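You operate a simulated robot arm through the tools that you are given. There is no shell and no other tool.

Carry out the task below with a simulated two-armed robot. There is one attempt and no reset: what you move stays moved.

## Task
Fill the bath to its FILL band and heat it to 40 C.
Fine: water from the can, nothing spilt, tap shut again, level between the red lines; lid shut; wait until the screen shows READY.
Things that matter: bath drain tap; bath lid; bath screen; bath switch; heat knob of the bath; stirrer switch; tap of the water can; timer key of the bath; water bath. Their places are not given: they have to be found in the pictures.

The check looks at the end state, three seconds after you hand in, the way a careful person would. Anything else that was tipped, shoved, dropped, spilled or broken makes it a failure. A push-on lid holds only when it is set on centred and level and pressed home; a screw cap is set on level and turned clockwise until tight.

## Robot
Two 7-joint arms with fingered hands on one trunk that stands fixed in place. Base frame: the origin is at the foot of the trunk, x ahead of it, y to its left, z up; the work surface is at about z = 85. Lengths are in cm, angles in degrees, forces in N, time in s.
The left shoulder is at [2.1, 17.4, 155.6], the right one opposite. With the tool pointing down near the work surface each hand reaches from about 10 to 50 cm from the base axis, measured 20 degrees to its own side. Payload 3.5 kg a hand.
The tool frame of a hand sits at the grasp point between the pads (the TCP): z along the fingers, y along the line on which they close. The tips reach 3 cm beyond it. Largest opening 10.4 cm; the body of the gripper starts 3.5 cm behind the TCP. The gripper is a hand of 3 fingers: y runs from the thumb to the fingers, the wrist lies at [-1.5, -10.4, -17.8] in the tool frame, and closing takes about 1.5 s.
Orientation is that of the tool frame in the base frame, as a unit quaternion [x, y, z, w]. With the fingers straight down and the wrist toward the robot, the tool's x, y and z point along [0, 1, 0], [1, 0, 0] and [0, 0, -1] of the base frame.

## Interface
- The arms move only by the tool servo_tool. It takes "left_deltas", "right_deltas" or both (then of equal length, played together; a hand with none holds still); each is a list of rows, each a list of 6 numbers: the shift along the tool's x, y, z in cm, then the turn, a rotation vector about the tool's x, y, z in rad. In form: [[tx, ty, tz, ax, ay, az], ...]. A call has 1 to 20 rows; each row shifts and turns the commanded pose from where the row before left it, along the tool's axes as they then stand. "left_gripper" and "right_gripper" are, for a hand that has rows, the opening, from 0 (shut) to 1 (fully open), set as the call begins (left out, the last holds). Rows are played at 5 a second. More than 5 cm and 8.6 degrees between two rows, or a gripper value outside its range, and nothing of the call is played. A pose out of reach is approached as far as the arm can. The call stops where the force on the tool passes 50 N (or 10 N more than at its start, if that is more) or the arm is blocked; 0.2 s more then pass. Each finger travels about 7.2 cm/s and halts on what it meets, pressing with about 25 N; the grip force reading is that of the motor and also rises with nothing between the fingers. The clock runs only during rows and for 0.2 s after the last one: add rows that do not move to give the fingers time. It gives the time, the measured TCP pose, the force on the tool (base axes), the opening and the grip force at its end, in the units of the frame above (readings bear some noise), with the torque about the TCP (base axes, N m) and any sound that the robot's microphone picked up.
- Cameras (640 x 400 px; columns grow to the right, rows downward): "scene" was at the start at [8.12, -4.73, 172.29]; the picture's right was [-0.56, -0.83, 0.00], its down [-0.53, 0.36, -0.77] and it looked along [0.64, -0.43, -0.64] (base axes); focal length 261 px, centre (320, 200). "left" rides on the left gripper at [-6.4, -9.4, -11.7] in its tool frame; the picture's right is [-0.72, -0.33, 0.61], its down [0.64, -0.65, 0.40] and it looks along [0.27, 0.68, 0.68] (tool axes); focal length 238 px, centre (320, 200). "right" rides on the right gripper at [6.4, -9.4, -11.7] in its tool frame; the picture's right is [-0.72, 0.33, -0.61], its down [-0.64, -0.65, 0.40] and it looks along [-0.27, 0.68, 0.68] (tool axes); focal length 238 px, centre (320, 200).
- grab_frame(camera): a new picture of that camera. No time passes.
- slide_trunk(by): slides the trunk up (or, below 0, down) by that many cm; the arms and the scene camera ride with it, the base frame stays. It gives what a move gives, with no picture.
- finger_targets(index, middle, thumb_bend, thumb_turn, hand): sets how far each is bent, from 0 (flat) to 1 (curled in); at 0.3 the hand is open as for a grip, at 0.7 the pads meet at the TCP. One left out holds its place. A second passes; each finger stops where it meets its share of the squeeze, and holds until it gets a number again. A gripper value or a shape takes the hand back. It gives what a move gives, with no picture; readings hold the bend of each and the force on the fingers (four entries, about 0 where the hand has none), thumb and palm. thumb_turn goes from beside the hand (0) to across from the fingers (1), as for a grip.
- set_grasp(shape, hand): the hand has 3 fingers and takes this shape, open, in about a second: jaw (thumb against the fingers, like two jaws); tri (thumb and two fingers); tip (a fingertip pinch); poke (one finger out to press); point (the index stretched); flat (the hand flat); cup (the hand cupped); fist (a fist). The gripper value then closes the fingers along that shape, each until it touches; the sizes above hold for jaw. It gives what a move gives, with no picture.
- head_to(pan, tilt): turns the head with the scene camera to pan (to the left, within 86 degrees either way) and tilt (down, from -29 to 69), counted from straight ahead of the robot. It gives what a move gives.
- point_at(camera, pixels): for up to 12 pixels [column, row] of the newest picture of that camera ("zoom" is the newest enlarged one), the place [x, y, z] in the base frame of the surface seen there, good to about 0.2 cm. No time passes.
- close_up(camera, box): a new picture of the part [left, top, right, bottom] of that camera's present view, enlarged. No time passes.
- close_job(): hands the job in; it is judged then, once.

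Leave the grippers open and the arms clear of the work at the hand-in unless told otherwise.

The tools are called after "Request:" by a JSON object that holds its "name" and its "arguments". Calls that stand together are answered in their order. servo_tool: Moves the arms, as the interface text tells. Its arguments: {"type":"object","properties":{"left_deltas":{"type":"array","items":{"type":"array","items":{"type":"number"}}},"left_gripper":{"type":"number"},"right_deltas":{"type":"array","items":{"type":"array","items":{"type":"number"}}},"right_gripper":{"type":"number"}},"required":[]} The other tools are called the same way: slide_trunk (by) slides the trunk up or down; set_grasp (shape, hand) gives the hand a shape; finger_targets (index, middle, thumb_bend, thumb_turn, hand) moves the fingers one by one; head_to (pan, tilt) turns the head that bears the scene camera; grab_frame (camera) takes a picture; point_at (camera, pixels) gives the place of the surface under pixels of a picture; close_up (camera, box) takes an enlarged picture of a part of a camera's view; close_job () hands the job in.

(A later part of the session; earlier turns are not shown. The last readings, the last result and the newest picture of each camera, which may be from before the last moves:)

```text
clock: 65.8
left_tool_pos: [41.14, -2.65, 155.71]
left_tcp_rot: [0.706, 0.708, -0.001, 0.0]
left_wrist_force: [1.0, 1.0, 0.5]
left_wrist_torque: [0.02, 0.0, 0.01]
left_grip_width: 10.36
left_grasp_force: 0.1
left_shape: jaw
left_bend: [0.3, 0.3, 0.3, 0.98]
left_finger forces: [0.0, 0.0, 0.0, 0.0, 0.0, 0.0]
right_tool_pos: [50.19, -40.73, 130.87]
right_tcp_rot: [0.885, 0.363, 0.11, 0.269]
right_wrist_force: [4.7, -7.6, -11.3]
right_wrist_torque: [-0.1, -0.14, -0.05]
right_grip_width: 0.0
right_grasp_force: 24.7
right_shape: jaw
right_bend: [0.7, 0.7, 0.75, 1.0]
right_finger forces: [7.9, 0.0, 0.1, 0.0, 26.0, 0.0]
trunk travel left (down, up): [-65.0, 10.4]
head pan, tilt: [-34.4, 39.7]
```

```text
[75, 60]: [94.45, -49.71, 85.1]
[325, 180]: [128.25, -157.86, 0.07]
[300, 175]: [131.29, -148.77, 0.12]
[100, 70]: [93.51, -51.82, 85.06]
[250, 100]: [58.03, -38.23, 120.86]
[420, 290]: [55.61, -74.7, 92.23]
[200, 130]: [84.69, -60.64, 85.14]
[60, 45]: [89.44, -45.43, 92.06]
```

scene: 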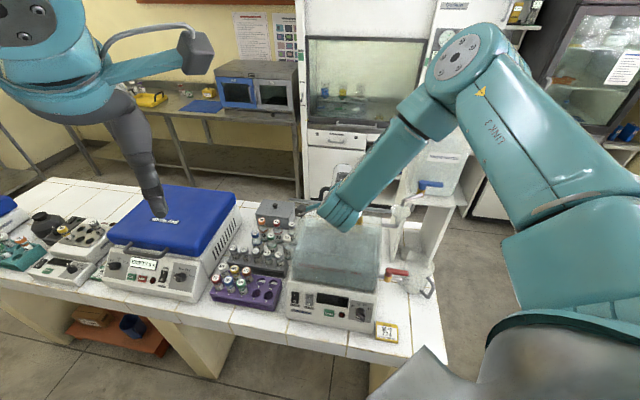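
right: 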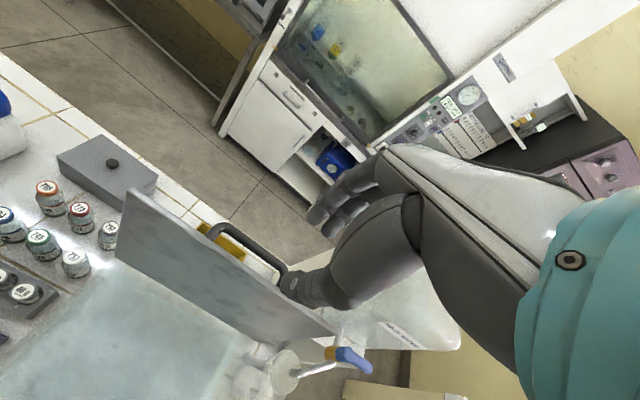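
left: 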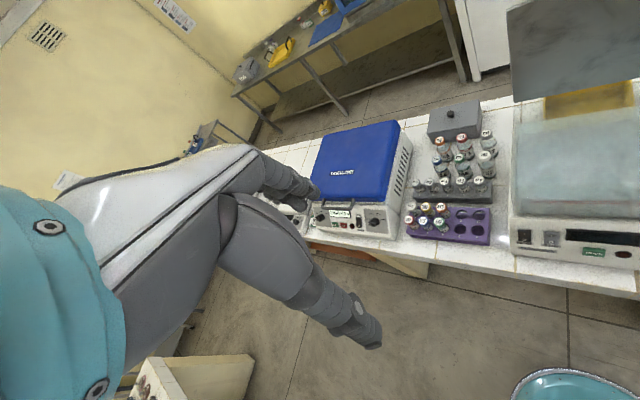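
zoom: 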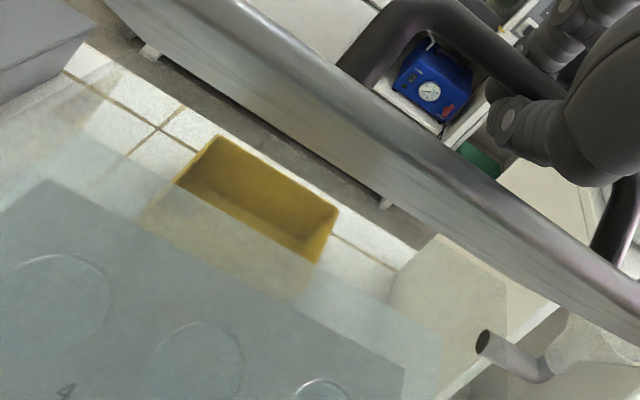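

The lid's mid-surface point fits a hinge at the tank's back (about 48° tilt), so it's swinging properly. I'll continue lowering to about 70°.

Request:
{"name": "servo_tool", "arguments": {"right_deltas": [[0, -1.645, 0.032, -0.06545, 0, 0], [0, -1.645, 0.074, -0.06545, 0, 0], [0, -1.645, 0.101, -0.06545, 0, 0], [0, -1.633, 0.134, -0.06545, 0, 0], [0, -1.641, 0.176, -0.06545, 0, 0]]}}

Request:
{"name": "grab_frame", "arguments": {"camera": "scene"}}

Request:
{"name": "close_up", "arguments": {"camera": "left", "box": [480, 0, 640, 300]}}

```text
clock: 66.3
left_tool_pos: [41.65, -2.78, 155.4]
left_tcp_rot: [0.706, 0.708, -0.001, -0.002]
left_wrist_force: [0.2, 0.3, -0.5]
left_wrist_torque: [-0.02, -0.04, -0.02]
left_grip_width: 10.37
left_grasp_force: 0.0
left_shape: jaw
left_bend: [0.3, 0.3, 0.3, 0.98]
left_finger forces: [0.0, 0.0, 0.0, 0.0, 0.0, 0.0]
right_tool_pos: [48.99, -40.32, 130.81]
right_tcp_rot: [0.874, 0.366, 0.124, 0.294]
right_wrist_force: [38.0, -7.9, -39.0]
right_wrist_torque: [-0.01, -0.36, 0.05]
right_grip_width: 0.0
right_grasp_force: 24.6
right_shape: jaw
right_bend: [0.7, 0.7, 0.75, 1.0]
right_finger forces: [19.7, 9.7, 0.0, 0.1, 27.8, 0.0]
right hand out of reach, approached as far as the arm can: row 1, 2
trunk travel left (down, up): [-65.0, 10.4]
head pan, tilt: [-34.4, 39.7]
stopped in row 2 (right hand): the force on the tool passed its limit at 52 N (the readings are from after the stop); the commanded pose is now the measured one
```

```text
taken
```

scene: 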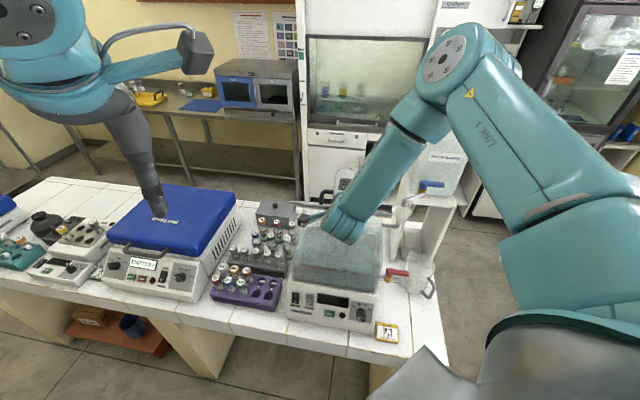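

```text
1.33 times, centred on (560, 150) of left
```

zoom: 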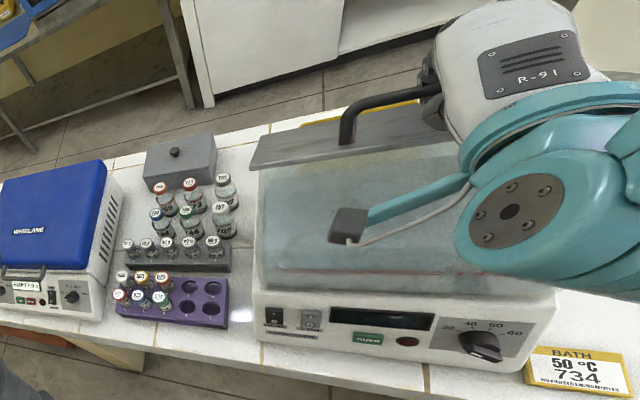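

The arm hit a reach limit with that tilt and stopped at 52 N; the lid is at about 50°. I'll hold still for a moment and read the resting force.

Request:
{"name": "servo_tool", "arguments": {"right_deltas": [[0, 0, 0, 0, 0, 0], [0, 0, 0, 0, 0, 0]]}}

Request:
{"name": "close_up", "arguments": {"camera": "right", "box": [100, 120, 420, 400]}}

```text
clock: 66.9
left_tool_pos: [41.91, -2.81, 155.42]
left_tcp_rot: [0.707, 0.707, -0.001, -0.002]
left_wrist_force: [-0.4, 0.4, 0.1]
left_wrist_torque: [-0.01, 0.0, 0.01]
left_grip_width: 10.35
left_grasp_force: 0.1
left_shape: jaw
left_bend: [0.3, 0.3, 0.3, 0.98]
left_finger forces: [0.1, 0.0, 0.0, 0.0, 0.1, 0.0]
right_tool_pos: [49.19, -40.4, 130.99]
right_tcp_rot: [0.874, 0.364, 0.125, 0.296]
right_wrist_force: [29.2, -7.3, -32.1]
right_wrist_torque: [-0.07, -0.26, -0.01]
right_grip_width: 0.0
right_grasp_force: 24.9
right_shape: jaw
right_bend: [0.7, 0.7, 0.75, 1.0]
right_finger forces: [18.6, 8.1, 0.0, 0.0, 26.9, 0.0]
trunk travel left (down, up): [-65.0, 10.4]
head pan, tilt: [-34.4, 39.7]
```

```text
1.43 times, centred on (260, 260) of right
```

zoom: 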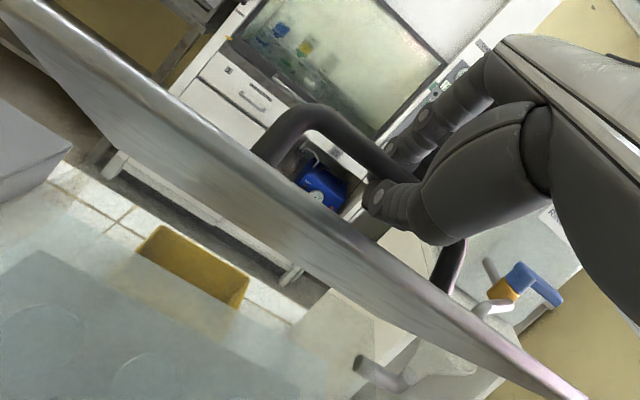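

The hand is stretched about 0.6 cm outside the bar's arc. I'll ease toward the hinge and take some tilt off the hand (the bar can turn inside the finger loop), then check the force.

Request:
{"name": "servo_tool", "arguments": {"right_deltas": [[0.2, 0, 0.35, 0.03, 0, 0], [0.2, 0, 0.35, 0.03, 0, 0], [0, 0, 0, 0, 0, 0]]}}

```text
clock: 67.7
left_tool_pos: [41.23, -2.64, 155.57]
left_tcp_rot: [0.706, 0.708, -0.001, -0.001]
left_wrist_force: [0.1, 0.0, 0.2]
left_wrist_torque: [0.01, -0.01, -0.04]
left_grip_width: 10.37
left_grasp_force: 0.0
left_shape: jaw
left_bend: [0.3, 0.3, 0.3, 0.98]
left_finger forces: [0.0, 0.0, 0.1, 0.0, 0.0, 0.0]
right_tool_pos: [49.27, -40.25, 130.79]
right_tcp_rot: [0.882, 0.366, 0.115, 0.273]
right_wrist_force: [11.4, -7.0, -14.7]
right_wrist_torque: [-0.07, -0.16, 0.0]
right_grip_width: 0.0
right_grasp_force: 25.0
right_shape: jaw
right_bend: [0.7, 0.7, 0.75, 1.0]
right_finger forces: [18.5, 5.1, 0.0, 0.0, 24.9, 0.1]
trunk travel left (down, up): [-65.0, 10.4]
head pan, tilt: [-34.4, 39.7]
```

Force is back to the lid's weight only. I'll continue the arc in 3 steps while letting the hand come more upright.

Request:
{"name": "servo_tool", "arguments": {"right_deltas": [[0, -1.537, 0.085, 0.033, 0, 0], [0, -1.653, 0.283, 0.033, 0, 0], [0, -1.606, 0.489, 0.033, 0, 0]]}}

Request:
{"name": "close_up", "arguments": {"camera": "left", "box": [480, 0, 640, 300]}}

Request:
{"name": "close_up", "arguments": {"camera": "right", "box": [100, 120, 420, 400]}}

```text
clock: 68.5
left_tool_pos: [42.03, -2.82, 155.4]
left_tcp_rot: [0.706, 0.708, -0.001, -0.003]
left_wrist_force: [-0.1, -0.5, 1.0]
left_wrist_torque: [0.02, -0.02, 0.0]
left_grip_width: 10.37
left_grasp_force: 0.1
left_shape: jaw
left_bend: [0.3, 0.3, 0.3, 0.98]
left_finger forces: [0.1, 0.0, 0.1, 0.0, 0.0, 0.0]
right_tool_pos: [47.19, -38.37, 128.34]
right_tcp_rot: [0.894, 0.373, 0.098, 0.227]
right_wrist_force: [36.1, -10.1, -24.4]
right_wrist_torque: [-0.15, -0.46, 0.04]
right_grip_width: 0.0
right_grasp_force: 24.9
right_shape: jaw
right_bend: [0.7, 0.7, 0.75, 1.0]
right_finger forces: [23.2, 8.9, 0.0, 0.1, 24.8, 0.0]
right hand out of reach, approached as far as the arm can: row 2, 3
trunk travel left (down, up): [-65.0, 10.4]
head pan, tilt: [-34.4, 39.7]
```

```text
1.33 times, centred on (560, 150) of left
```

zoom: 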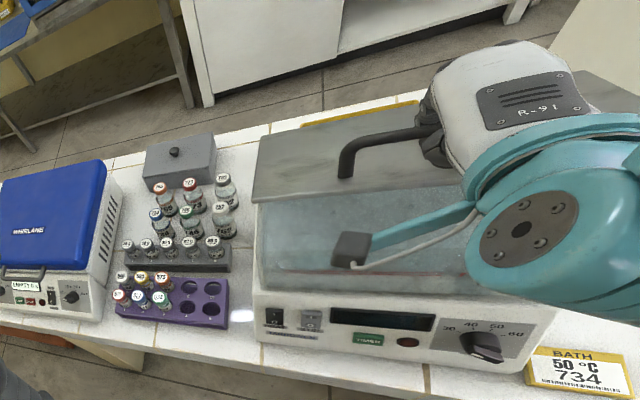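

```text
1.43 times, centred on (260, 260) of right
```

zoom: 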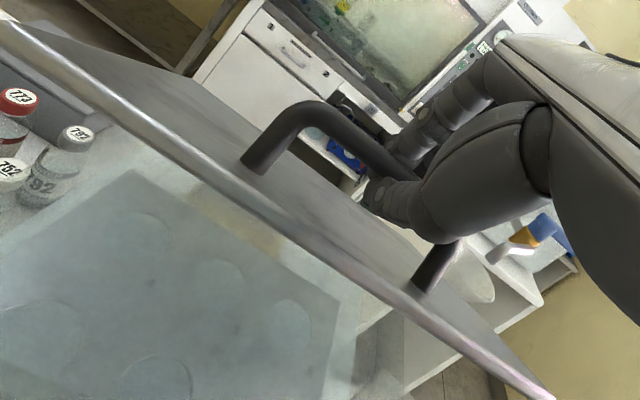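

Progress to about 59°, but the wrist is now too close to the shoulder with this tilt. I'll rotate the hand upright in place around the bar, which moves the wrist farther out.

Request:
{"name": "servo_tool", "arguments": {"right_deltas": [[0, 0, 0, 0.12, 0, 0], [0, 0, 0, 0.12, 0, 0], [0, 0, 0, 0.12, 0, 0], [0, 0, 0, 0.12, 0, 0]]}}

Request:
{"name": "close_up", "arguments": {"camera": "left", "box": [480, 0, 640, 300]}}

Request:
{"name": "close_up", "arguments": {"camera": "right", "box": [100, 120, 420, 400]}}

```text
clock: 69.5
left_tool_pos: [41.85, -2.92, 155.47]
left_tcp_rot: [0.706, 0.708, -0.001, -0.003]
left_wrist_force: [0.5, -0.3, -0.7]
left_wrist_torque: [0.0, 0.0, -0.01]
left_grip_width: 10.36
left_grasp_force: 0.0
left_shape: jaw
left_bend: [0.3, 0.3, 0.3, 0.98]
left_finger forces: [0.0, 0.0, 0.1, 0.1, 0.1, 0.0]
right_tool_pos: [47.12, -38.49, 128.42]
right_tcp_rot: [0.923, 0.385, 0.005, 0.008]
right_wrist_force: [35.3, -10.0, -23.7]
right_wrist_torque: [-0.21, -0.66, 0.05]
right_grip_width: 0.0
right_grasp_force: 24.7
right_shape: jaw
right_bend: [0.7, 0.7, 0.75, 1.0]
right_finger forces: [27.1, 11.4, 0.0, 0.0, 21.0, 0.0]
trunk travel left (down, up): [-65.0, 10.4]
head pan, tilt: [-34.4, 39.7]
```

```text
1.33 times, centred on (560, 150) of left
```

zoom: 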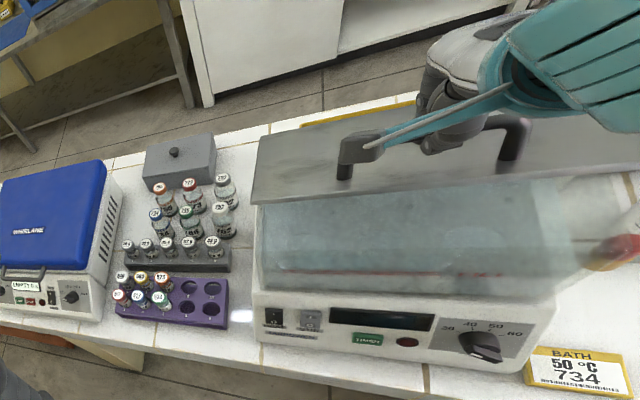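

```text
1.43 times, centred on (260, 260) of right
```

zoom: 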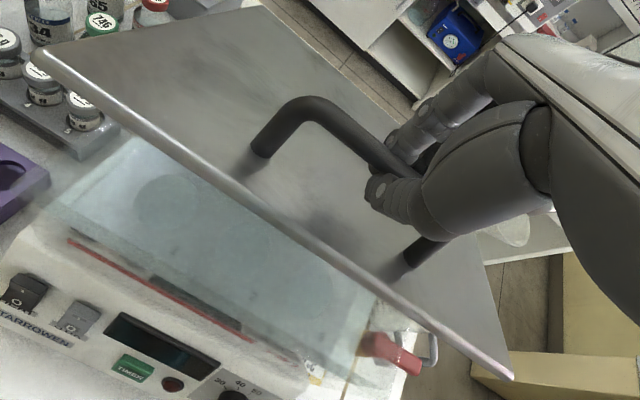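

The hand is upright and within reach. There's still about 39 N of radial stretch, so I'll ease toward the hinge and continue with a slightly smaller radius.

Request:
{"name": "servo_tool", "arguments": {"right_deltas": [[0.3, 0.5, 0.46, 0, 0, 0], [0.2, -0.99, 1.29, 0, 0, 0], [0, -0.87, 1.38, 0, 0, 0]]}}

Request:
{"name": "close_up", "arguments": {"camera": "left", "box": [480, 0, 640, 300]}}

```text
clock: 70.3
left_tool_pos: [41.42, -2.71, 155.53]
left_tcp_rot: [0.707, 0.707, 0.0, -0.002]
left_wrist_force: [0.6, -0.5, 0.4]
left_wrist_torque: [-0.02, 0.03, 0.02]
left_grip_width: 10.37
left_grasp_force: 0.0
left_shape: jaw
left_bend: [0.3, 0.3, 0.3, 0.98]
left_finger forces: [0.1, 0.0, 0.1, 0.0, 0.1, 0.1]
right_tool_pos: [45.97, -37.21, 125.35]
right_tcp_rot: [0.924, 0.383, 0.004, 0.009]
right_wrist_force: [15.3, -11.1, -8.7]
right_wrist_torque: [-0.22, -0.34, -0.05]
right_grip_width: 0.0
right_grasp_force: 24.7
right_shape: jaw
right_bend: [0.7, 0.7, 0.75, 1.0]
right_finger forces: [22.7, 7.0, 0.0, 0.1, 22.1, 0.0]
trunk travel left (down, up): [-65.0, 10.4]
head pan, tilt: [-34.4, 39.7]
```

```text
1.33 times, centred on (560, 150) of left
```

zoom: 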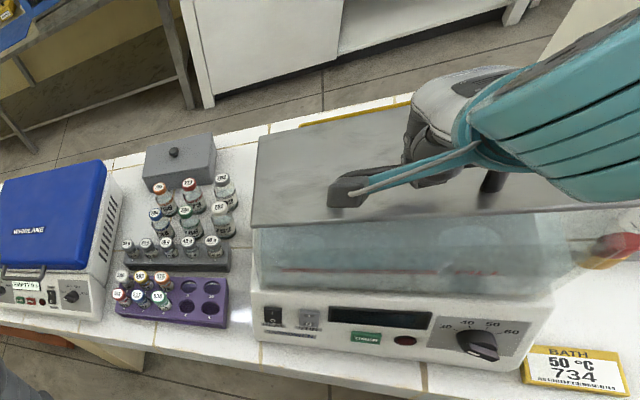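

The lid is at about 69° with low force. I'll continue with two more steps.

Request:
{"name": "servo_tool", "arguments": {"right_deltas": [[0.1, -0.76, 1.45, 0, 0, 0], [0, -0.62, 1.5, 0, 0, 0]]}}

Request:
{"name": "close_up", "arguments": {"camera": "left", "box": [480, 0, 640, 300]}}

Request:
{"name": "close_up", "arguments": {"camera": "scene", "box": [270, 180, 420, 340]}}

Request:
{"name": "close_up", "arguments": {"camera": "right", "box": [100, 120, 420, 400]}}

```text
clock: 70.9
left_tool_pos: [41.36, -2.77, 155.49]
left_tcp_rot: [0.707, 0.708, 0.001, -0.001]
left_wrist_force: [0.6, -0.3, -0.5]
left_wrist_torque: [-0.01, 0.01, -0.02]
left_grip_width: 10.36
left_grasp_force: 0.1
left_shape: jaw
left_bend: [0.3, 0.3, 0.3, 0.98]
left_finger forces: [0.0, 0.0, 0.0, 0.0, 0.0, 0.1]
right_tool_pos: [45.02, -36.37, 122.37]
right_tcp_rot: [0.924, 0.383, 0.004, 0.009]
right_wrist_force: [16.1, -13.8, -7.6]
right_wrist_torque: [-0.25, -0.37, -0.07]
right_grip_width: 0.0
right_grasp_force: 24.9
right_shape: jaw
right_bend: [0.7, 0.7, 0.75, 1.0]
right_finger forces: [24.3, 6.7, 0.1, 0.0, 20.7, 0.0]
trunk travel left (down, up): [-65.0, 10.4]
head pan, tilt: [-34.4, 39.7]
```

```text
1.33 times, centred on (560, 150) of left
```

zoom: 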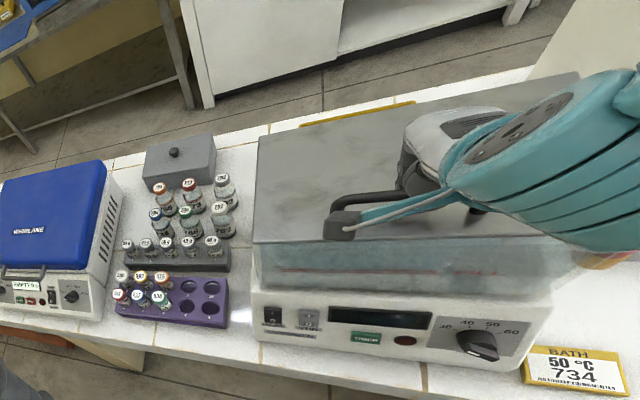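

```text
2.50 times, centred on (345, 260) of scene
```

zoom: 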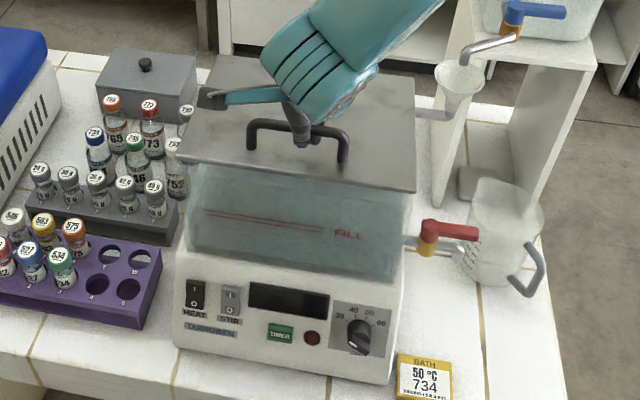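

```text
1.43 times, centred on (260, 260) of right
```

zoom: 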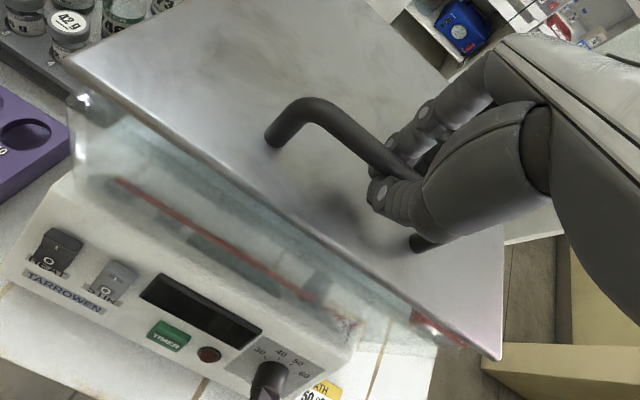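

The lid is about 10° from closed. I'll take two more gentle steps down.

Request:
{"name": "servo_tool", "arguments": {"right_deltas": [[0.1, -0.2, 1.4, 0, 0, 0], [0, -0.1, 0.8, 0, 0, 0]]}}

Request:
{"name": "close_up", "arguments": {"camera": "scene", "box": [270, 180, 420, 340]}}

Request:
{"name": "close_up", "arguments": {"camera": "right", "box": [100, 120, 420, 400]}}

```text
clock: 71.5
left_tool_pos: [41.29, -2.83, 155.57]
left_tcp_rot: [0.706, 0.708, 0.0, -0.001]
left_wrist_force: [-0.6, -0.2, 0.6]
left_wrist_torque: [0.01, 0.03, -0.04]
left_grip_width: 10.37
left_grasp_force: 0.1
left_shape: jaw
left_bend: [0.3, 0.3, 0.3, 0.98]
left_finger forces: [0.0, 0.0, 0.0, 0.0, 0.1, 0.1]
right_tool_pos: [44.85, -36.18, 121.12]
right_tcp_rot: [0.923, 0.384, 0.008, 0.009]
right_wrist_force: [19.0, -7.8, -6.8]
right_wrist_torque: [-0.16, -0.41, -0.06]
right_grip_width: 0.0
right_grasp_force: 24.4
right_shape: jaw
right_bend: [0.7, 0.7, 0.75, 1.0]
right_finger forces: [24.6, 6.6, 0.0, 0.0, 21.3, 0.1]
right hand out of reach, approached as far as the arm can: row 1, 2
trunk travel left (down, up): [-65.0, 10.4]
head pan, tilt: [-34.4, 39.7]
```

```text
2.50 times, centred on (345, 260) of scene
```

zoom: 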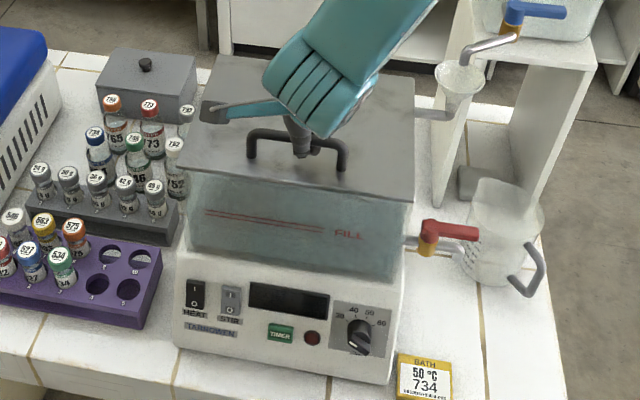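

```text
1.43 times, centred on (260, 260) of right
```

zoom: 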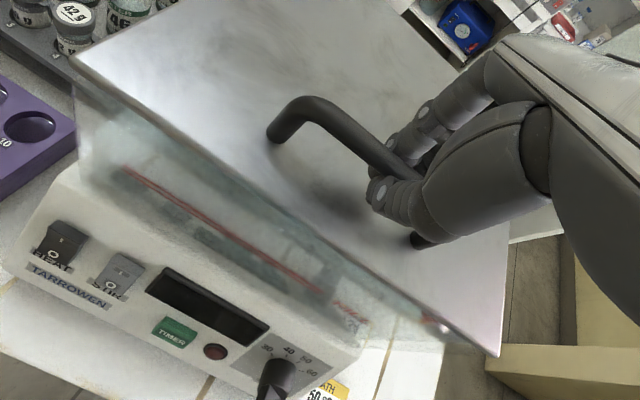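

The lid is a few degrees from shut and the arm is at its limit, so I'll open the fingers and let it settle the last bit, then raise the hand off the bar.

Request:
{"name": "point_at", "arguments": {"camera": "right", "pixels": [[200, 200]]}}

Request:
{"name": "servo_tool", "arguments": {"right_deltas": [[0, 0.1, -0.2, 0, 0, 0], [0, 0, 0, 0, 0, 0], [0, 0, 0, 0, 0, 0], [0, 0, 0, 0, 0, 0], [0, 0, 0, 0, 0, 0]], "right_gripper": 0.36}}

Request:
{"name": "close_up", "arguments": {"camera": "scene", "box": [270, 180, 420, 340]}}

Request:
{"name": "close_up", "arguments": {"camera": "right", "box": [100, 120, 420, 400]}}

```text
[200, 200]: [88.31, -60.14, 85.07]
```

```text
clock: 72.7
left_tool_pos: [41.02, -2.52, 155.62]
left_tcp_rot: [0.706, 0.708, 0.0, 0.0]
left_wrist_force: [1.2, 0.5, 0.5]
left_wrist_torque: [0.03, 0.01, 0.02]
left_grip_width: 10.38
left_grasp_force: 0.0
left_shape: jaw
left_bend: [0.3, 0.3, 0.3, 0.98]
left_finger forces: [0.0, 0.1, 0.0, 0.0, 0.0, 0.0]
right_tool_pos: [44.44, -36.09, 121.52]
right_tcp_rot: [0.924, 0.383, 0.006, 0.011]
right_wrist_force: [0.9, -0.5, -1.0]
right_wrist_torque: [0.03, 0.01, 0.01]
right_grip_width: 3.72
right_grasp_force: 0.1
right_shape: jaw
right_bend: [0.74, 0.51, 0.73, 1.0]
right_finger forces: [0.0, 0.0, 0.1, 0.0, 0.0, 0.0]
trunk travel left (down, up): [-65.0, 10.4]
head pan, tilt: [-34.4, 39.7]
```

```text
2.50 times, centred on (345, 260) of scene
```

zoom: 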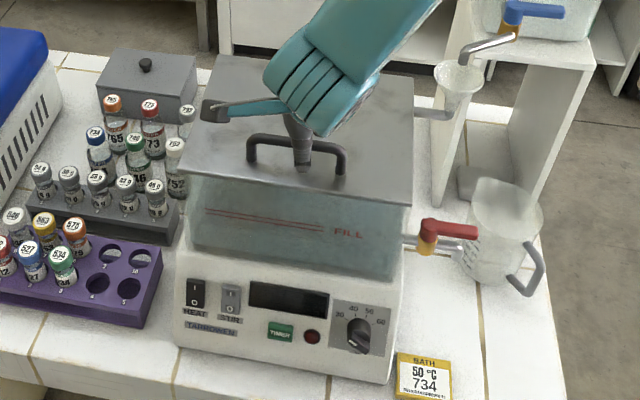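

```text
1.43 times, centred on (260, 260) of right
```

zoom: 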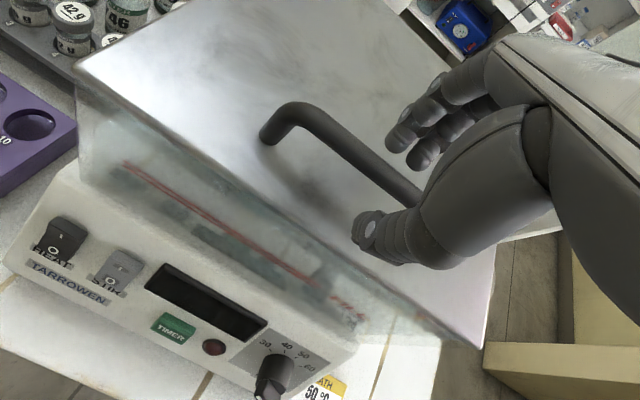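

The lid has settled. I'll lift the hand straight up clear of the bar and check that the lid is level.

Request:
{"name": "servo_tool", "arguments": {"right_deltas": [[0, 0, -3.5, 0, 0, 0], [0, 0, -3.5, 0, 0, 0], [0, 0, -3.5, 0, 0, 0], [0, 0, -3.5, 0, 0, 0]]}}

Request:
{"name": "close_up", "arguments": {"camera": "scene", "box": [270, 180, 420, 340]}}

Request:
{"name": "point_at", "arguments": {"camera": "zoom", "pixels": [[200, 165], [400, 190], [225, 70], [405, 120], [300, 170], [215, 120], [190, 250], [390, 270], [250, 140], [330, 150]]}}

Request:
{"name": "close_up", "arguments": {"camera": "right", "box": [60, 120, 420, 400]}}

```text
clock: 73.7
left_tool_pos: [40.77, -2.47, 155.76]
left_tcp_rot: [0.706, 0.708, 0.0, 0.001]
left_wrist_force: [-0.1, 0.2, 0.1]
left_wrist_torque: [0.01, 0.04, 0.01]
left_grip_width: 10.39
left_grasp_force: 0.1
left_shape: jaw
left_bend: [0.3, 0.3, 0.3, 0.98]
left_finger forces: [0.0, 0.0, 0.1, 0.1, 0.0, 0.0]
right_tool_pos: [43.9, -35.82, 135.57]
right_tcp_rot: [0.923, 0.384, 0.007, 0.01]
right_wrist_force: [-0.7, 0.5, -0.2]
right_wrist_torque: [-0.04, -0.04, 0.04]
right_grip_width: 3.72
right_grasp_force: 0.0
right_shape: jaw
right_bend: [0.74, 0.51, 0.73, 1.0]
right_finger forces: [0.1, 0.1, 0.0, 0.0, 0.1, 0.1]
trunk travel left (down, up): [-65.0, 10.4]
head pan, tilt: [-34.4, 39.7]
```

```text
2.50 times, centred on (345, 260) of scene
```

zoom: 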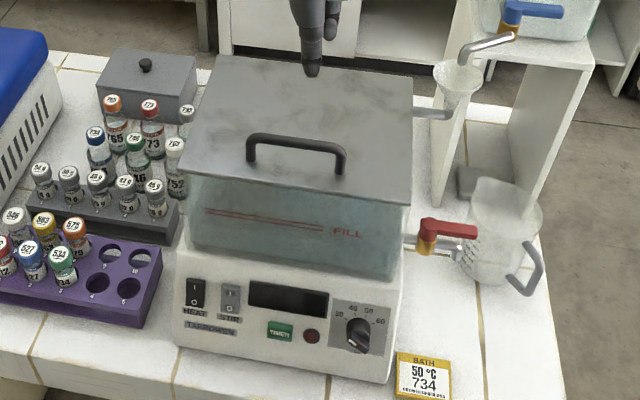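

```text
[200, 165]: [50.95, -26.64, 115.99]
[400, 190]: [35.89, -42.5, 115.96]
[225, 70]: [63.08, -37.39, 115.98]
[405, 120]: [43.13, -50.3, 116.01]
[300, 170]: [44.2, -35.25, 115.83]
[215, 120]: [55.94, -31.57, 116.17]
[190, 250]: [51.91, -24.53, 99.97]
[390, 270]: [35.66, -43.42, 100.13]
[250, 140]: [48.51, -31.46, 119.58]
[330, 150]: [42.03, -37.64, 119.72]
```

```text
1.43 times, centred on (240, 260) of right
```

zoom: 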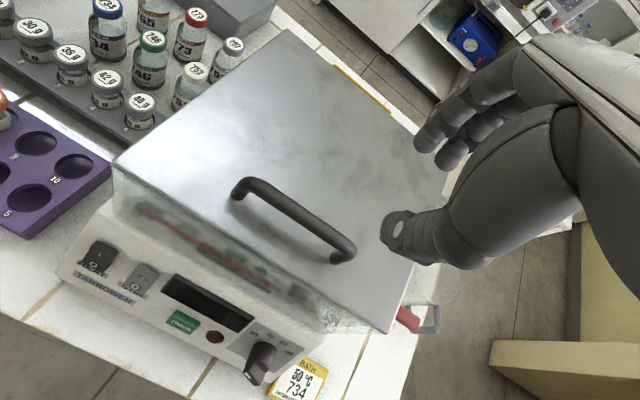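

The lid is shut and level (z = 116.0 at all corners). Next is the heat knob. I'll zoom in on the knob and panel and measure the knob, its pointer and the tick marks.

Request:
{"name": "close_up", "arguments": {"camera": "scene", "box": [345, 295, 385, 330]}}

Request:
{"name": "point_at", "arguments": {"camera": "zoom", "pixels": [[170, 130], [235, 110], [300, 115], [345, 160], [200, 100], [270, 240], [230, 290], [330, 250], [210, 330], [270, 350], [180, 290], [150, 200]]}}

Request:
{"name": "close_up", "arguments": {"camera": "right", "box": [160, 260, 300, 400]}}

```text
11.43 times, centred on (365, 312) of scene
```

zoom: 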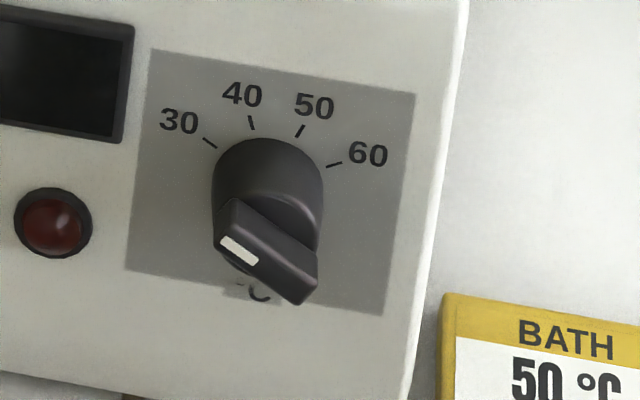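

```text
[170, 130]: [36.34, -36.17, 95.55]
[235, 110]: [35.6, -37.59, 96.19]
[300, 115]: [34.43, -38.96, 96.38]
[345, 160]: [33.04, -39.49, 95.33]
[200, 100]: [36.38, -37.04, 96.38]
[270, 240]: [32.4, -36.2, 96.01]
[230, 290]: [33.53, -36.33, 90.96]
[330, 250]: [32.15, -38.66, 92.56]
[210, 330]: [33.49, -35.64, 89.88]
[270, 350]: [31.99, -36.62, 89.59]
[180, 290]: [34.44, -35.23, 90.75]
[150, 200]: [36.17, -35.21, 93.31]
```

```text
2.86 times, centred on (230, 330) of right
```

zoom: 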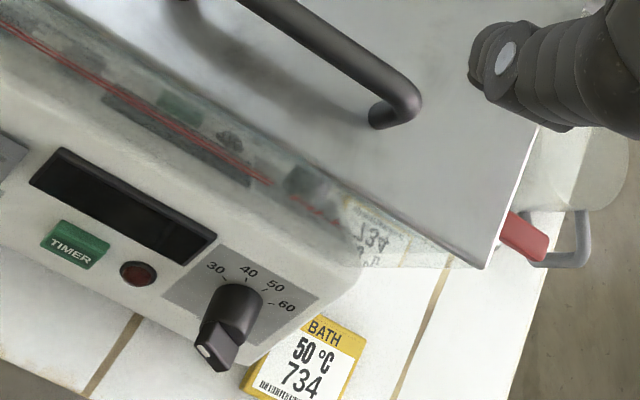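

The knob's pointer (white mark) sits at the 30 tick, with the ticks spaced 40° apart, so it must go 40° clockwise for 40. The left arm has the better line to the front panel with the trunk lowered. First I park the right hand in free space to the right, away from the lid and can.

Request:
{"name": "servo_tool", "arguments": {"right_deltas": [[-3.53, 1.7, -0.5, 0, 0, 0], [-3.53, 1.7, -0.5, 0, 0, 0], [-3.53, 1.7, -1, 0, 0, 0], [-3.53, 1.7, -1, 0, 0, 0], [-3.53, 1.7, -1, 0, 0, 0], [-3.53, 1.7, -1, 0, 0, 0], [-3.2, -1.75, -2, 0, 0, 0], [-3.2, -1.75, -2, 0, 0, 0], [-3.2, -1.75, -2, 0, 0, 0], [-3.2, -1.75, -1, 0, 0, 0]]}}

Request:
{"name": "grab_frame", "arguments": {"camera": "scene"}}

Request:
{"name": "point_at", "arguments": {"camera": "scene", "pixels": [[170, 220], [200, 200], [130, 230], [225, 200], [120, 250], [150, 245], [275, 215], [262, 240], [250, 280], [430, 185]]}}

```text
clock: 75.9
left_tool_pos: [40.71, -2.46, 155.83]
left_tcp_rot: [0.707, 0.708, 0.0, 0.001]
left_wrist_force: [-0.5, -0.4, 0.3]
left_wrist_torque: [0.0, 0.02, -0.02]
left_grip_width: 10.34
left_grasp_force: 0.1
left_shape: jaw
left_bend: [0.3, 0.3, 0.3, 0.98]
left_finger forces: [0.0, 0.0, 0.1, 0.0, 0.0, 0.0]
right_tool_pos: [21.84, -61.82, 147.53]
right_tcp_rot: [0.923, 0.384, 0.008, 0.011]
right_wrist_force: [-0.5, 0.1, 0.7]
right_wrist_torque: [-0.01, 0.0, 0.0]
right_grip_width: 3.73
right_grasp_force: 0.2
right_shape: jaw
right_bend: [0.74, 0.51, 0.73, 1.0]
right_finger forces: [0.0, 0.0, 0.0, 0.1, 0.0, 0.0]
trunk travel left (down, up): [-65.0, 10.4]
head pan, tilt: [-34.4, 39.7]
```

```text
taken
```

scene: 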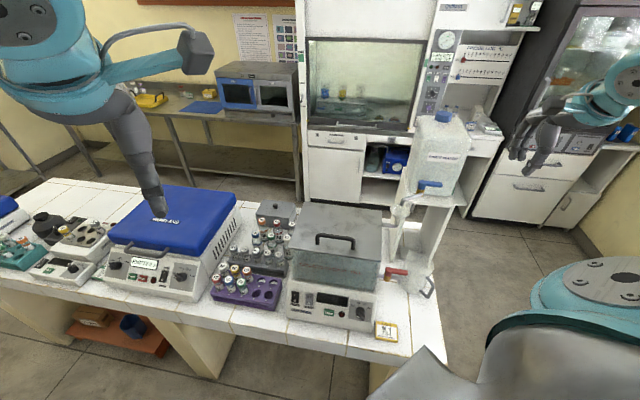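

```text
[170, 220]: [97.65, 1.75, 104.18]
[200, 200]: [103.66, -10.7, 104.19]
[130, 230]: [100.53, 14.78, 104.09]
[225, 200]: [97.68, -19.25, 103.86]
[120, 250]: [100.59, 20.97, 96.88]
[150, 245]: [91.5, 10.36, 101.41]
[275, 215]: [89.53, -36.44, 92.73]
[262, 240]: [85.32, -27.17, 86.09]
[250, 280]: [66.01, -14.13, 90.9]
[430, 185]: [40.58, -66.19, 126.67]
```

The right hand is parked and the area under the left hand is free (the centrifuge is far off at x≈95). I'll lower the trunk 25 cm and then look at the panel again.

Request:
{"name": "slide_trunk", "arguments": {"by": -25}}

Request:
{"name": "grab_frame", "arguments": {"camera": "scene"}}

Request:
{"name": "grab_frame", "arguments": {"camera": "left"}}

```text
clock: 78.5
left_tool_pos: [40.88, -2.54, 130.83]
left_tcp_rot: [0.707, 0.708, 0.0, 0.002]
left_wrist_force: [0.5, 0.0, -0.3]
left_wrist_torque: [0.0, 0.02, -0.01]
left_grip_width: 10.35
left_grasp_force: 0.1
left_shape: jaw
left_bend: [0.3, 0.3, 0.3, 0.98]
left_finger forces: [0.0, 0.0, 0.0, 0.0, 0.0, 0.1]
right_tool_pos: [22.21, -61.88, 122.5]
right_tcp_rot: [0.923, 0.384, 0.006, 0.01]
right_wrist_force: [-0.5, -0.3, 0.6]
right_wrist_torque: [0.02, 0.0, 0.01]
right_grip_width: 3.74
right_grasp_force: 0.0
right_shape: jaw
right_bend: [0.74, 0.51, 0.73, 1.0]
right_finger forces: [0.0, 0.1, 0.1, 0.0, 0.0, 0.0]
trunk travel left (down, up): [-40.0, 35.4]
head pan, tilt: [-34.4, 39.7]
```

```text
taken
```

scene: 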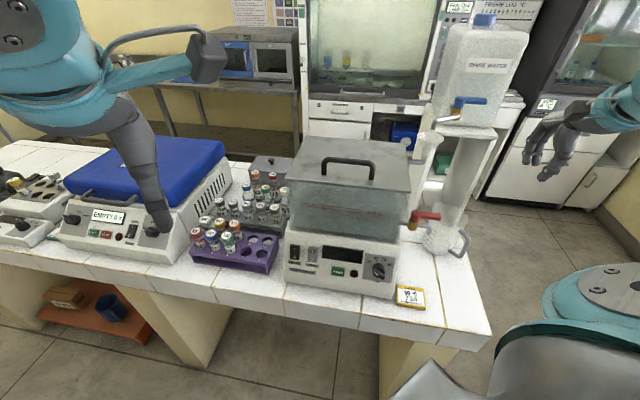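

```text
taken
```

left: 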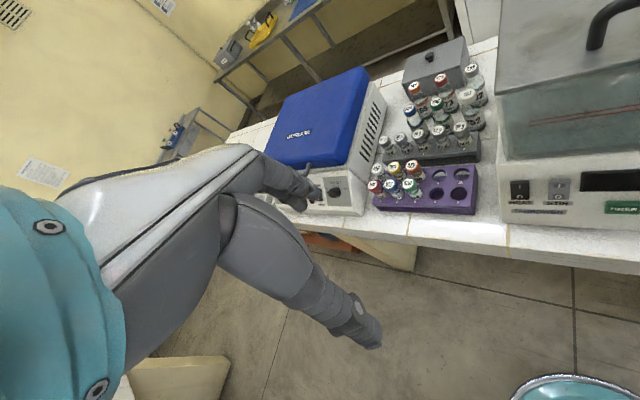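

The panel is clearly in view. I'll bring the left hand down in front of the bath: lower, yaw 45° to face the panel, with the gripper partly closed.

Request:
{"name": "servo_tool", "arguments": {"left_deltas": [[-2.17, -0.544, 3.42, 0, 0, 0], [-2.17, -0.544, 3.42, 0, 0, 0], [-2.17, -0.544, 3.42, 0, 0, 0], [-2.17, -0.544, 3.42, 0, 0, 0], [-2.17, -0.544, 3.42, 0, 0, 0], [-2.17, -0.544, 3.42, 0, 0, 0], [-2.17, -0.544, 3.42, 0, 0, 0], [-2.17, -0.544, 3.42, 0, 0, 0], [-2.17, -0.544, 3.42, 0, 0, 0], [0, 0, 0, 0, 0, 0.1317], [0, 0, 0, 0, 0, 0.1317], [0, 0, 0, 0, 0, 0.1317], [0, 0, 0, 0, 0, 0.1317], [0, 0, 0, 0, 0, 0.1317], [0, 0, 0, 0, 0, 0.1317]], "left_gripper": 0.4}}

Request:
{"name": "grab_frame", "arguments": {"camera": "scene"}}

Request:
{"name": "grab_frame", "arguments": {"camera": "left"}}

```text
clock: 81.7
left_tool_pos: [36.48, -19.54, 101.36]
left_tcp_rot: [0.925, 0.38, -0.001, 0.0]
left_wrist_force: [-0.8, 0.4, -0.1]
left_wrist_torque: [0.0, 0.01, 0.02]
left_grip_width: 4.17
left_grasp_force: 0.1
left_shape: jaw
left_bend: [0.74, 0.49, 0.72, 1.0]
left_finger forces: [0.0, 0.0, 0.1, 0.0, 0.0, 0.1]
left hand out of reach, approached as far as the arm can: row 9
right_tool_pos: [22.29, -61.92, 122.57]
right_tcp_rot: [0.923, 0.384, 0.007, 0.009]
right_wrist_force: [-1.1, -0.1, -0.5]
right_wrist_torque: [0.01, 0.02, 0.02]
right_grip_width: 3.73
right_grasp_force: 0.1
right_shape: jaw
right_bend: [0.74, 0.51, 0.73, 1.0]
right_finger forces: [0.1, 0.1, 0.0, 0.0, 0.1, 0.1]
trunk travel left (down, up): [-40.0, 35.4]
head pan, tilt: [-34.4, 39.7]
```

```text
taken
```

scene: 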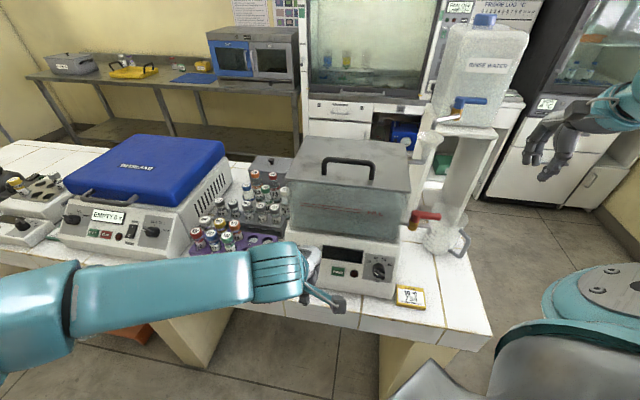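

```text
taken
```

left: 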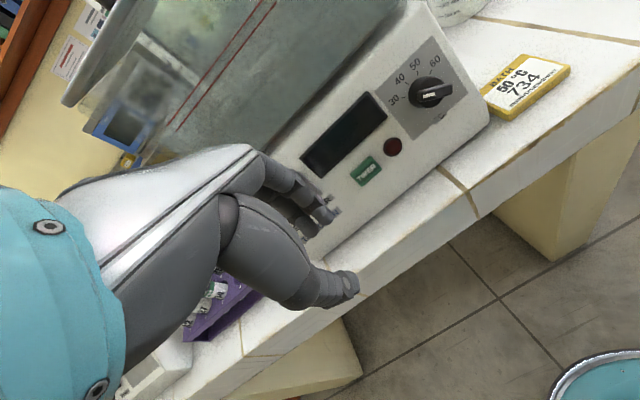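

The left hand is in front of the bath, with the panel and knob visible in its own camera (knob at (430,92)). I'll now tilt the hand up toward the panel's slope while sliding right toward the knob.

Request:
{"name": "servo_tool", "arguments": {"left_deltas": [[-1.825, 0, 0.3, -0.1394, 0, 0], [-1.825, 0, 0.3, -0.1394, 0, 0], [-1.825, 0, 0.3, -0.1394, 0, 0], [-1.825, 0, 0.3, -0.1394, 0, 0]]}}

Request:
{"name": "grab_frame", "arguments": {"camera": "left"}}

```text
clock: 82.7
left_tool_pos: [32.86, -24.07, 104.27]
left_tcp_rot: [0.9, 0.373, 0.089, 0.207]
left_wrist_force: [-0.8, -0.5, -0.3]
left_wrist_torque: [0.02, -0.04, 0.01]
left_grip_width: 4.15
left_grasp_force: 0.0
left_shape: jaw
left_bend: [0.74, 0.49, 0.72, 1.0]
left_finger forces: [0.0, 0.1, 0.1, 0.0, 0.1, 0.0]
left hand out of reach, approached as far as the arm can: row 3, 4
right_tool_pos: [22.04, -62.09, 122.37]
right_tcp_rot: [0.923, 0.384, 0.007, 0.01]
right_wrist_force: [-0.1, 0.0, 0.7]
right_wrist_torque: [0.02, -0.01, -0.02]
right_grip_width: 3.72
right_grasp_force: 0.1
right_shape: jaw
right_bend: [0.74, 0.51, 0.73, 1.0]
right_finger forces: [0.0, 0.0, 0.0, 0.0, 0.0, 0.0]
trunk travel left (down, up): [-40.0, 35.4]
head pan, tilt: [-34.4, 39.7]
```

```text
taken
```

left: 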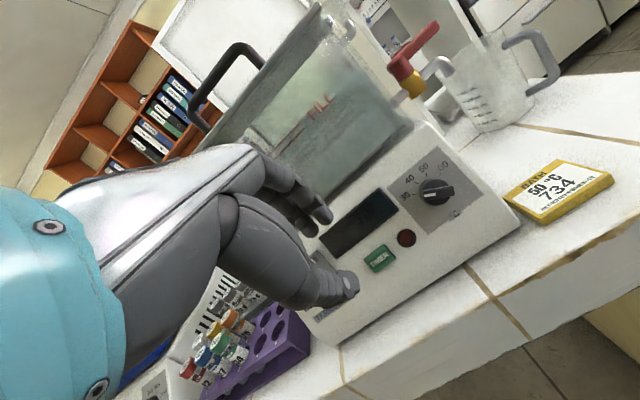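

Tilting there brings the wrist too near the shoulder. I'll slide right and down first, then finish the tilt.

Request:
{"name": "servo_tool", "arguments": {"left_deltas": [[-2.95, -0.57, 1.49, 0, 0, 0], [-2.95, -0.57, 1.49, 0, 0, 0], [-2.95, -0.57, 1.49, 0, 0, 0], [0, 0, 0, -0.13, 0, 0], [0, 0, 0, -0.13, 0, 0], [0, 0, 0, -0.13, 0, 0]]}}

Request:
{"name": "grab_frame", "arguments": {"camera": "left"}}

Request:
{"name": "grab_frame", "arguments": {"camera": "scene"}}

```text
clock: 84.1
left_tool_pos: [33.23, -22.22, 123.4]
left_tcp_rot: [0.822, 0.365, 0.178, 0.399]
left_wrist_force: [-0.6, 0.3, 0.1]
left_wrist_torque: [0.01, 0.03, 0.06]
left_grip_width: 4.18
left_grasp_force: 0.1
left_shape: jaw
left_bend: [0.74, 0.49, 0.72, 1.0]
left_finger forces: [0.1, 0.1, 0.0, 0.0, 0.1, 0.0]
left hand out of reach, approached as far as the arm can: row 1, 2, 3, 4, 5, 6
right_tool_pos: [22.05, -61.99, 122.52]
right_tcp_rot: [0.924, 0.383, 0.006, 0.011]
right_wrist_force: [0.1, -0.8, 0.1]
right_wrist_torque: [-0.01, -0.02, 0.02]
right_grip_width: 3.73
right_grasp_force: 0.1
right_shape: jaw
right_bend: [0.74, 0.51, 0.73, 1.0]
right_finger forces: [0.2, 0.0, 0.1, 0.0, 0.0, 0.0]
trunk travel left (down, up): [-40.0, 35.4]
head pan, tilt: [-34.4, 39.7]
```

```text
taken
```

left: 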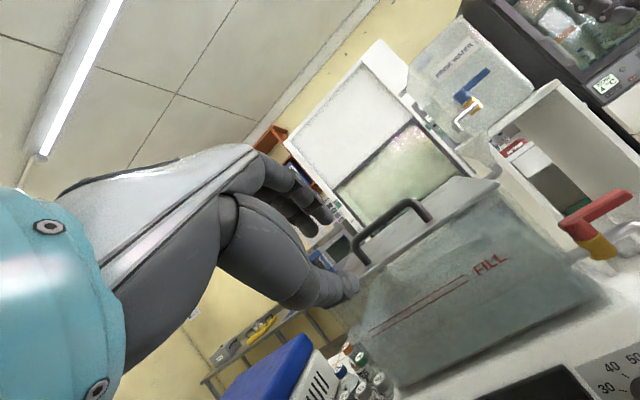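

```text
taken
```

scene: 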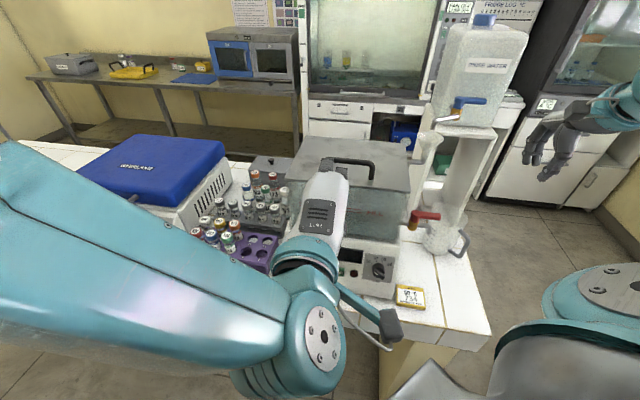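

The left arm can't hold that steep tilt there, and it drifted up to z = 123 without touching anything. I'll bring the hand back upright. I can work the knob and switch with one extended finger pointing down instead.

Request:
{"name": "servo_tool", "arguments": {"left_deltas": [[0, 0, 0, 0.13, 0, 0], [0, 0, 0, 0.13, 0, 0], [0, 0, 0, 0.13, 0, 0], [0, 0, 0, 0.13, 0, 0], [0, 0, 0, 0.13, 0, 0], [0, 0, 0, 0.13, 0, 0], [0, 0, 0, 0.124, 0, 0]]}}

Request:
{"name": "set_grasp", "arguments": {"hand": "left", "shape": "poke"}}

Request:
{"name": "grab_frame", "arguments": {"camera": "left"}}

Request:
{"name": "grab_frame", "arguments": {"camera": "scene"}}

```text
clock: 85.7
left_tool_pos: [31.19, -22.27, 122.23]
left_tcp_rot: [0.925, 0.381, -0.005, -0.012]
left_wrist_force: [0.3, -0.2, 0.2]
left_wrist_torque: [0.0, -0.02, 0.03]
left_grip_width: 4.15
left_grasp_force: 0.1
left_shape: jaw
left_bend: [0.74, 0.49, 0.72, 1.0]
left_finger forces: [0.1, 0.0, 0.1, 0.0, 0.0, 0.1]
right_tool_pos: [22.23, -61.91, 122.43]
right_tcp_rot: [0.924, 0.383, 0.006, 0.01]
right_wrist_force: [0.0, 0.2, 1.2]
right_wrist_torque: [0.0, 0.01, 0.0]
right_grip_width: 3.72
right_grasp_force: 0.1
right_shape: jaw
right_bend: [0.74, 0.51, 0.73, 1.0]
right_finger forces: [0.0, 0.0, 0.1, 0.1, 0.0, 0.0]
trunk travel left (down, up): [-40.0, 35.4]
head pan, tilt: [-34.4, 39.7]
```

```text
clock: 86.6
left_tool_pos: [31.24, -22.28, 122.2]
left_tcp_rot: [0.925, 0.381, -0.005, -0.012]
left_wrist_force: [-0.4, -0.3, -0.4]
left_wrist_torque: [0.0, 0.01, 0.04]
left_grip_width: 0.0
left_grasp_force: 0.1
left_shape: poke
left_bend: [0.7, 0.7, 1.0, 1.0]
left_finger forces: [0.0, 0.0, 0.0, 0.0, 0.1, 0.0]
right_tool_pos: [22.2, -61.96, 122.57]
right_tcp_rot: [0.923, 0.384, 0.006, 0.009]
right_wrist_force: [0.0, -0.4, -0.2]
right_wrist_torque: [-0.03, 0.01, 0.02]
right_grip_width: 3.7
right_grasp_force: 0.0
right_shape: jaw
right_bend: [0.74, 0.51, 0.73, 1.0]
right_finger forces: [0.0, 0.0, 0.0, 0.1, 0.1, 0.0]
trunk travel left (down, up): [-40.0, 35.4]
head pan, tilt: [-34.4, 39.7]
```

```text
taken
```

left: 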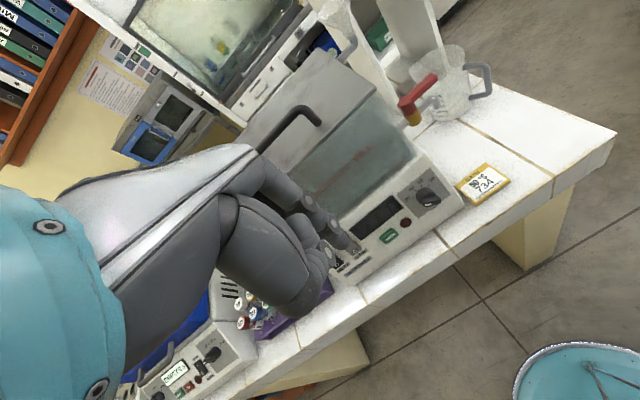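

```text
taken
```

scene: 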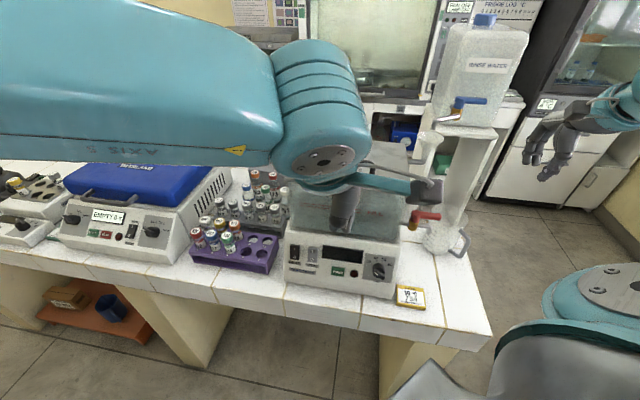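

The arm is upright and reachable again. I'll zoom in on the finger in the "poke" shape to see where the tip is.

Request:
{"name": "close_up", "arguments": {"camera": "left", "box": [220, 150, 440, 320]}}

Request:
{"name": "point_at", "arguments": {"camera": "zoom", "pixels": [[365, 255], [375, 262], [340, 215], [300, 165], [320, 270], [250, 230], [255, 160]]}}

```text
2.35 times, centred on (330, 235) of left
```

zoom: 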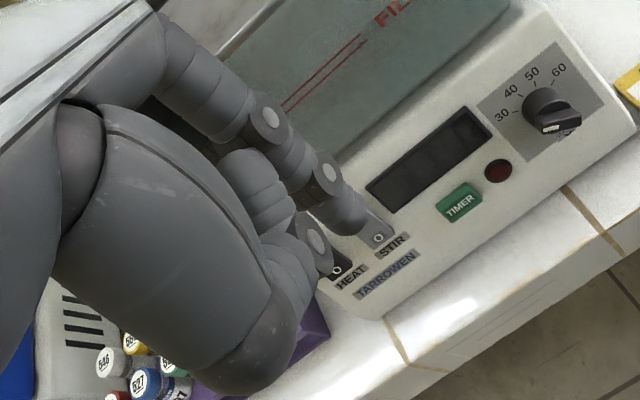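

```text
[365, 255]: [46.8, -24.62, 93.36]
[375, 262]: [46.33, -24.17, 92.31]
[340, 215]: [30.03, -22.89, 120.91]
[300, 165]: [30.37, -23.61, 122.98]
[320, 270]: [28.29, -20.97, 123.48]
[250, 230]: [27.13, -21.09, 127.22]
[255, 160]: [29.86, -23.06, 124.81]
```

The extended finger is the index, its tip about 2–3 cm beyond the TCP. I'll read its tip exactly and take another look at the knob from this lower viewpoint.

Request:
{"name": "point_at", "arguments": {"camera": "zoom", "pixels": [[350, 225], [358, 220], [345, 232], [362, 230], [352, 236], [335, 225], [348, 205], [330, 175]]}}

Request:
{"name": "close_up", "arguments": {"camera": "scene", "box": [355, 245, 405, 290]}}

Request:
{"name": "point_at", "arguments": {"camera": "zoom", "pixels": [[250, 130], [290, 110], [350, 115], [385, 150], [330, 150], [300, 200], [270, 235], [330, 250], [220, 200], [400, 230]]}}

Request:
{"name": "close_up", "arguments": {"camera": "left", "box": [385, 160, 465, 220]}}

```text
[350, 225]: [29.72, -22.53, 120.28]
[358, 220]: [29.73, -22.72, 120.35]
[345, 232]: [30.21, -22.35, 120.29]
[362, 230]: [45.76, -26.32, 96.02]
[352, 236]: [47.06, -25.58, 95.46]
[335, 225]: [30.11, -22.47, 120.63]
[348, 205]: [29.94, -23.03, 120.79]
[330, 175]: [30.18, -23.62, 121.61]
```

```text
8.89 times, centred on (380, 268) of scene
```

zoom: 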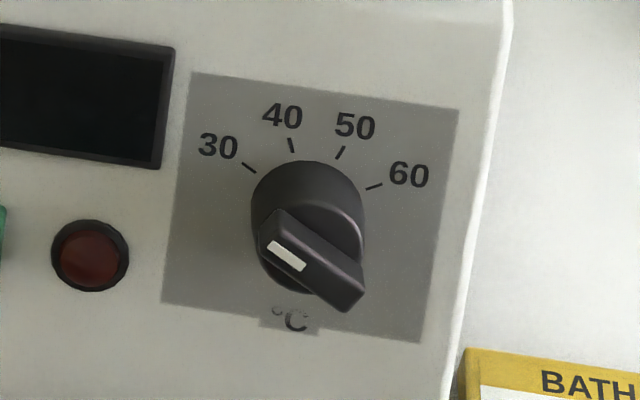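

```text
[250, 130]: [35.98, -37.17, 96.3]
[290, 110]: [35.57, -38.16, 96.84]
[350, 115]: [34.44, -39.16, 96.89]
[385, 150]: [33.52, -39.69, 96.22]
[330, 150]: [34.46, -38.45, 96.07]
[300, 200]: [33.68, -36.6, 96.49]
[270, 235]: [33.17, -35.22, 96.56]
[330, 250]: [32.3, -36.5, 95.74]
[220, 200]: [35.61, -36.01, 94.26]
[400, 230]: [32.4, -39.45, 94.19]
```

```text
6.67 times, centred on (425, 190) of left
```

zoom: 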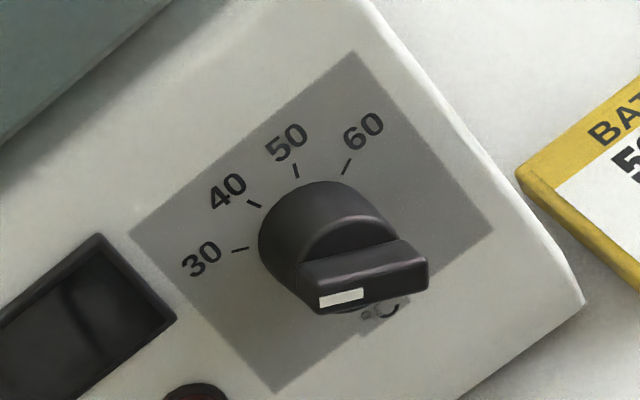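

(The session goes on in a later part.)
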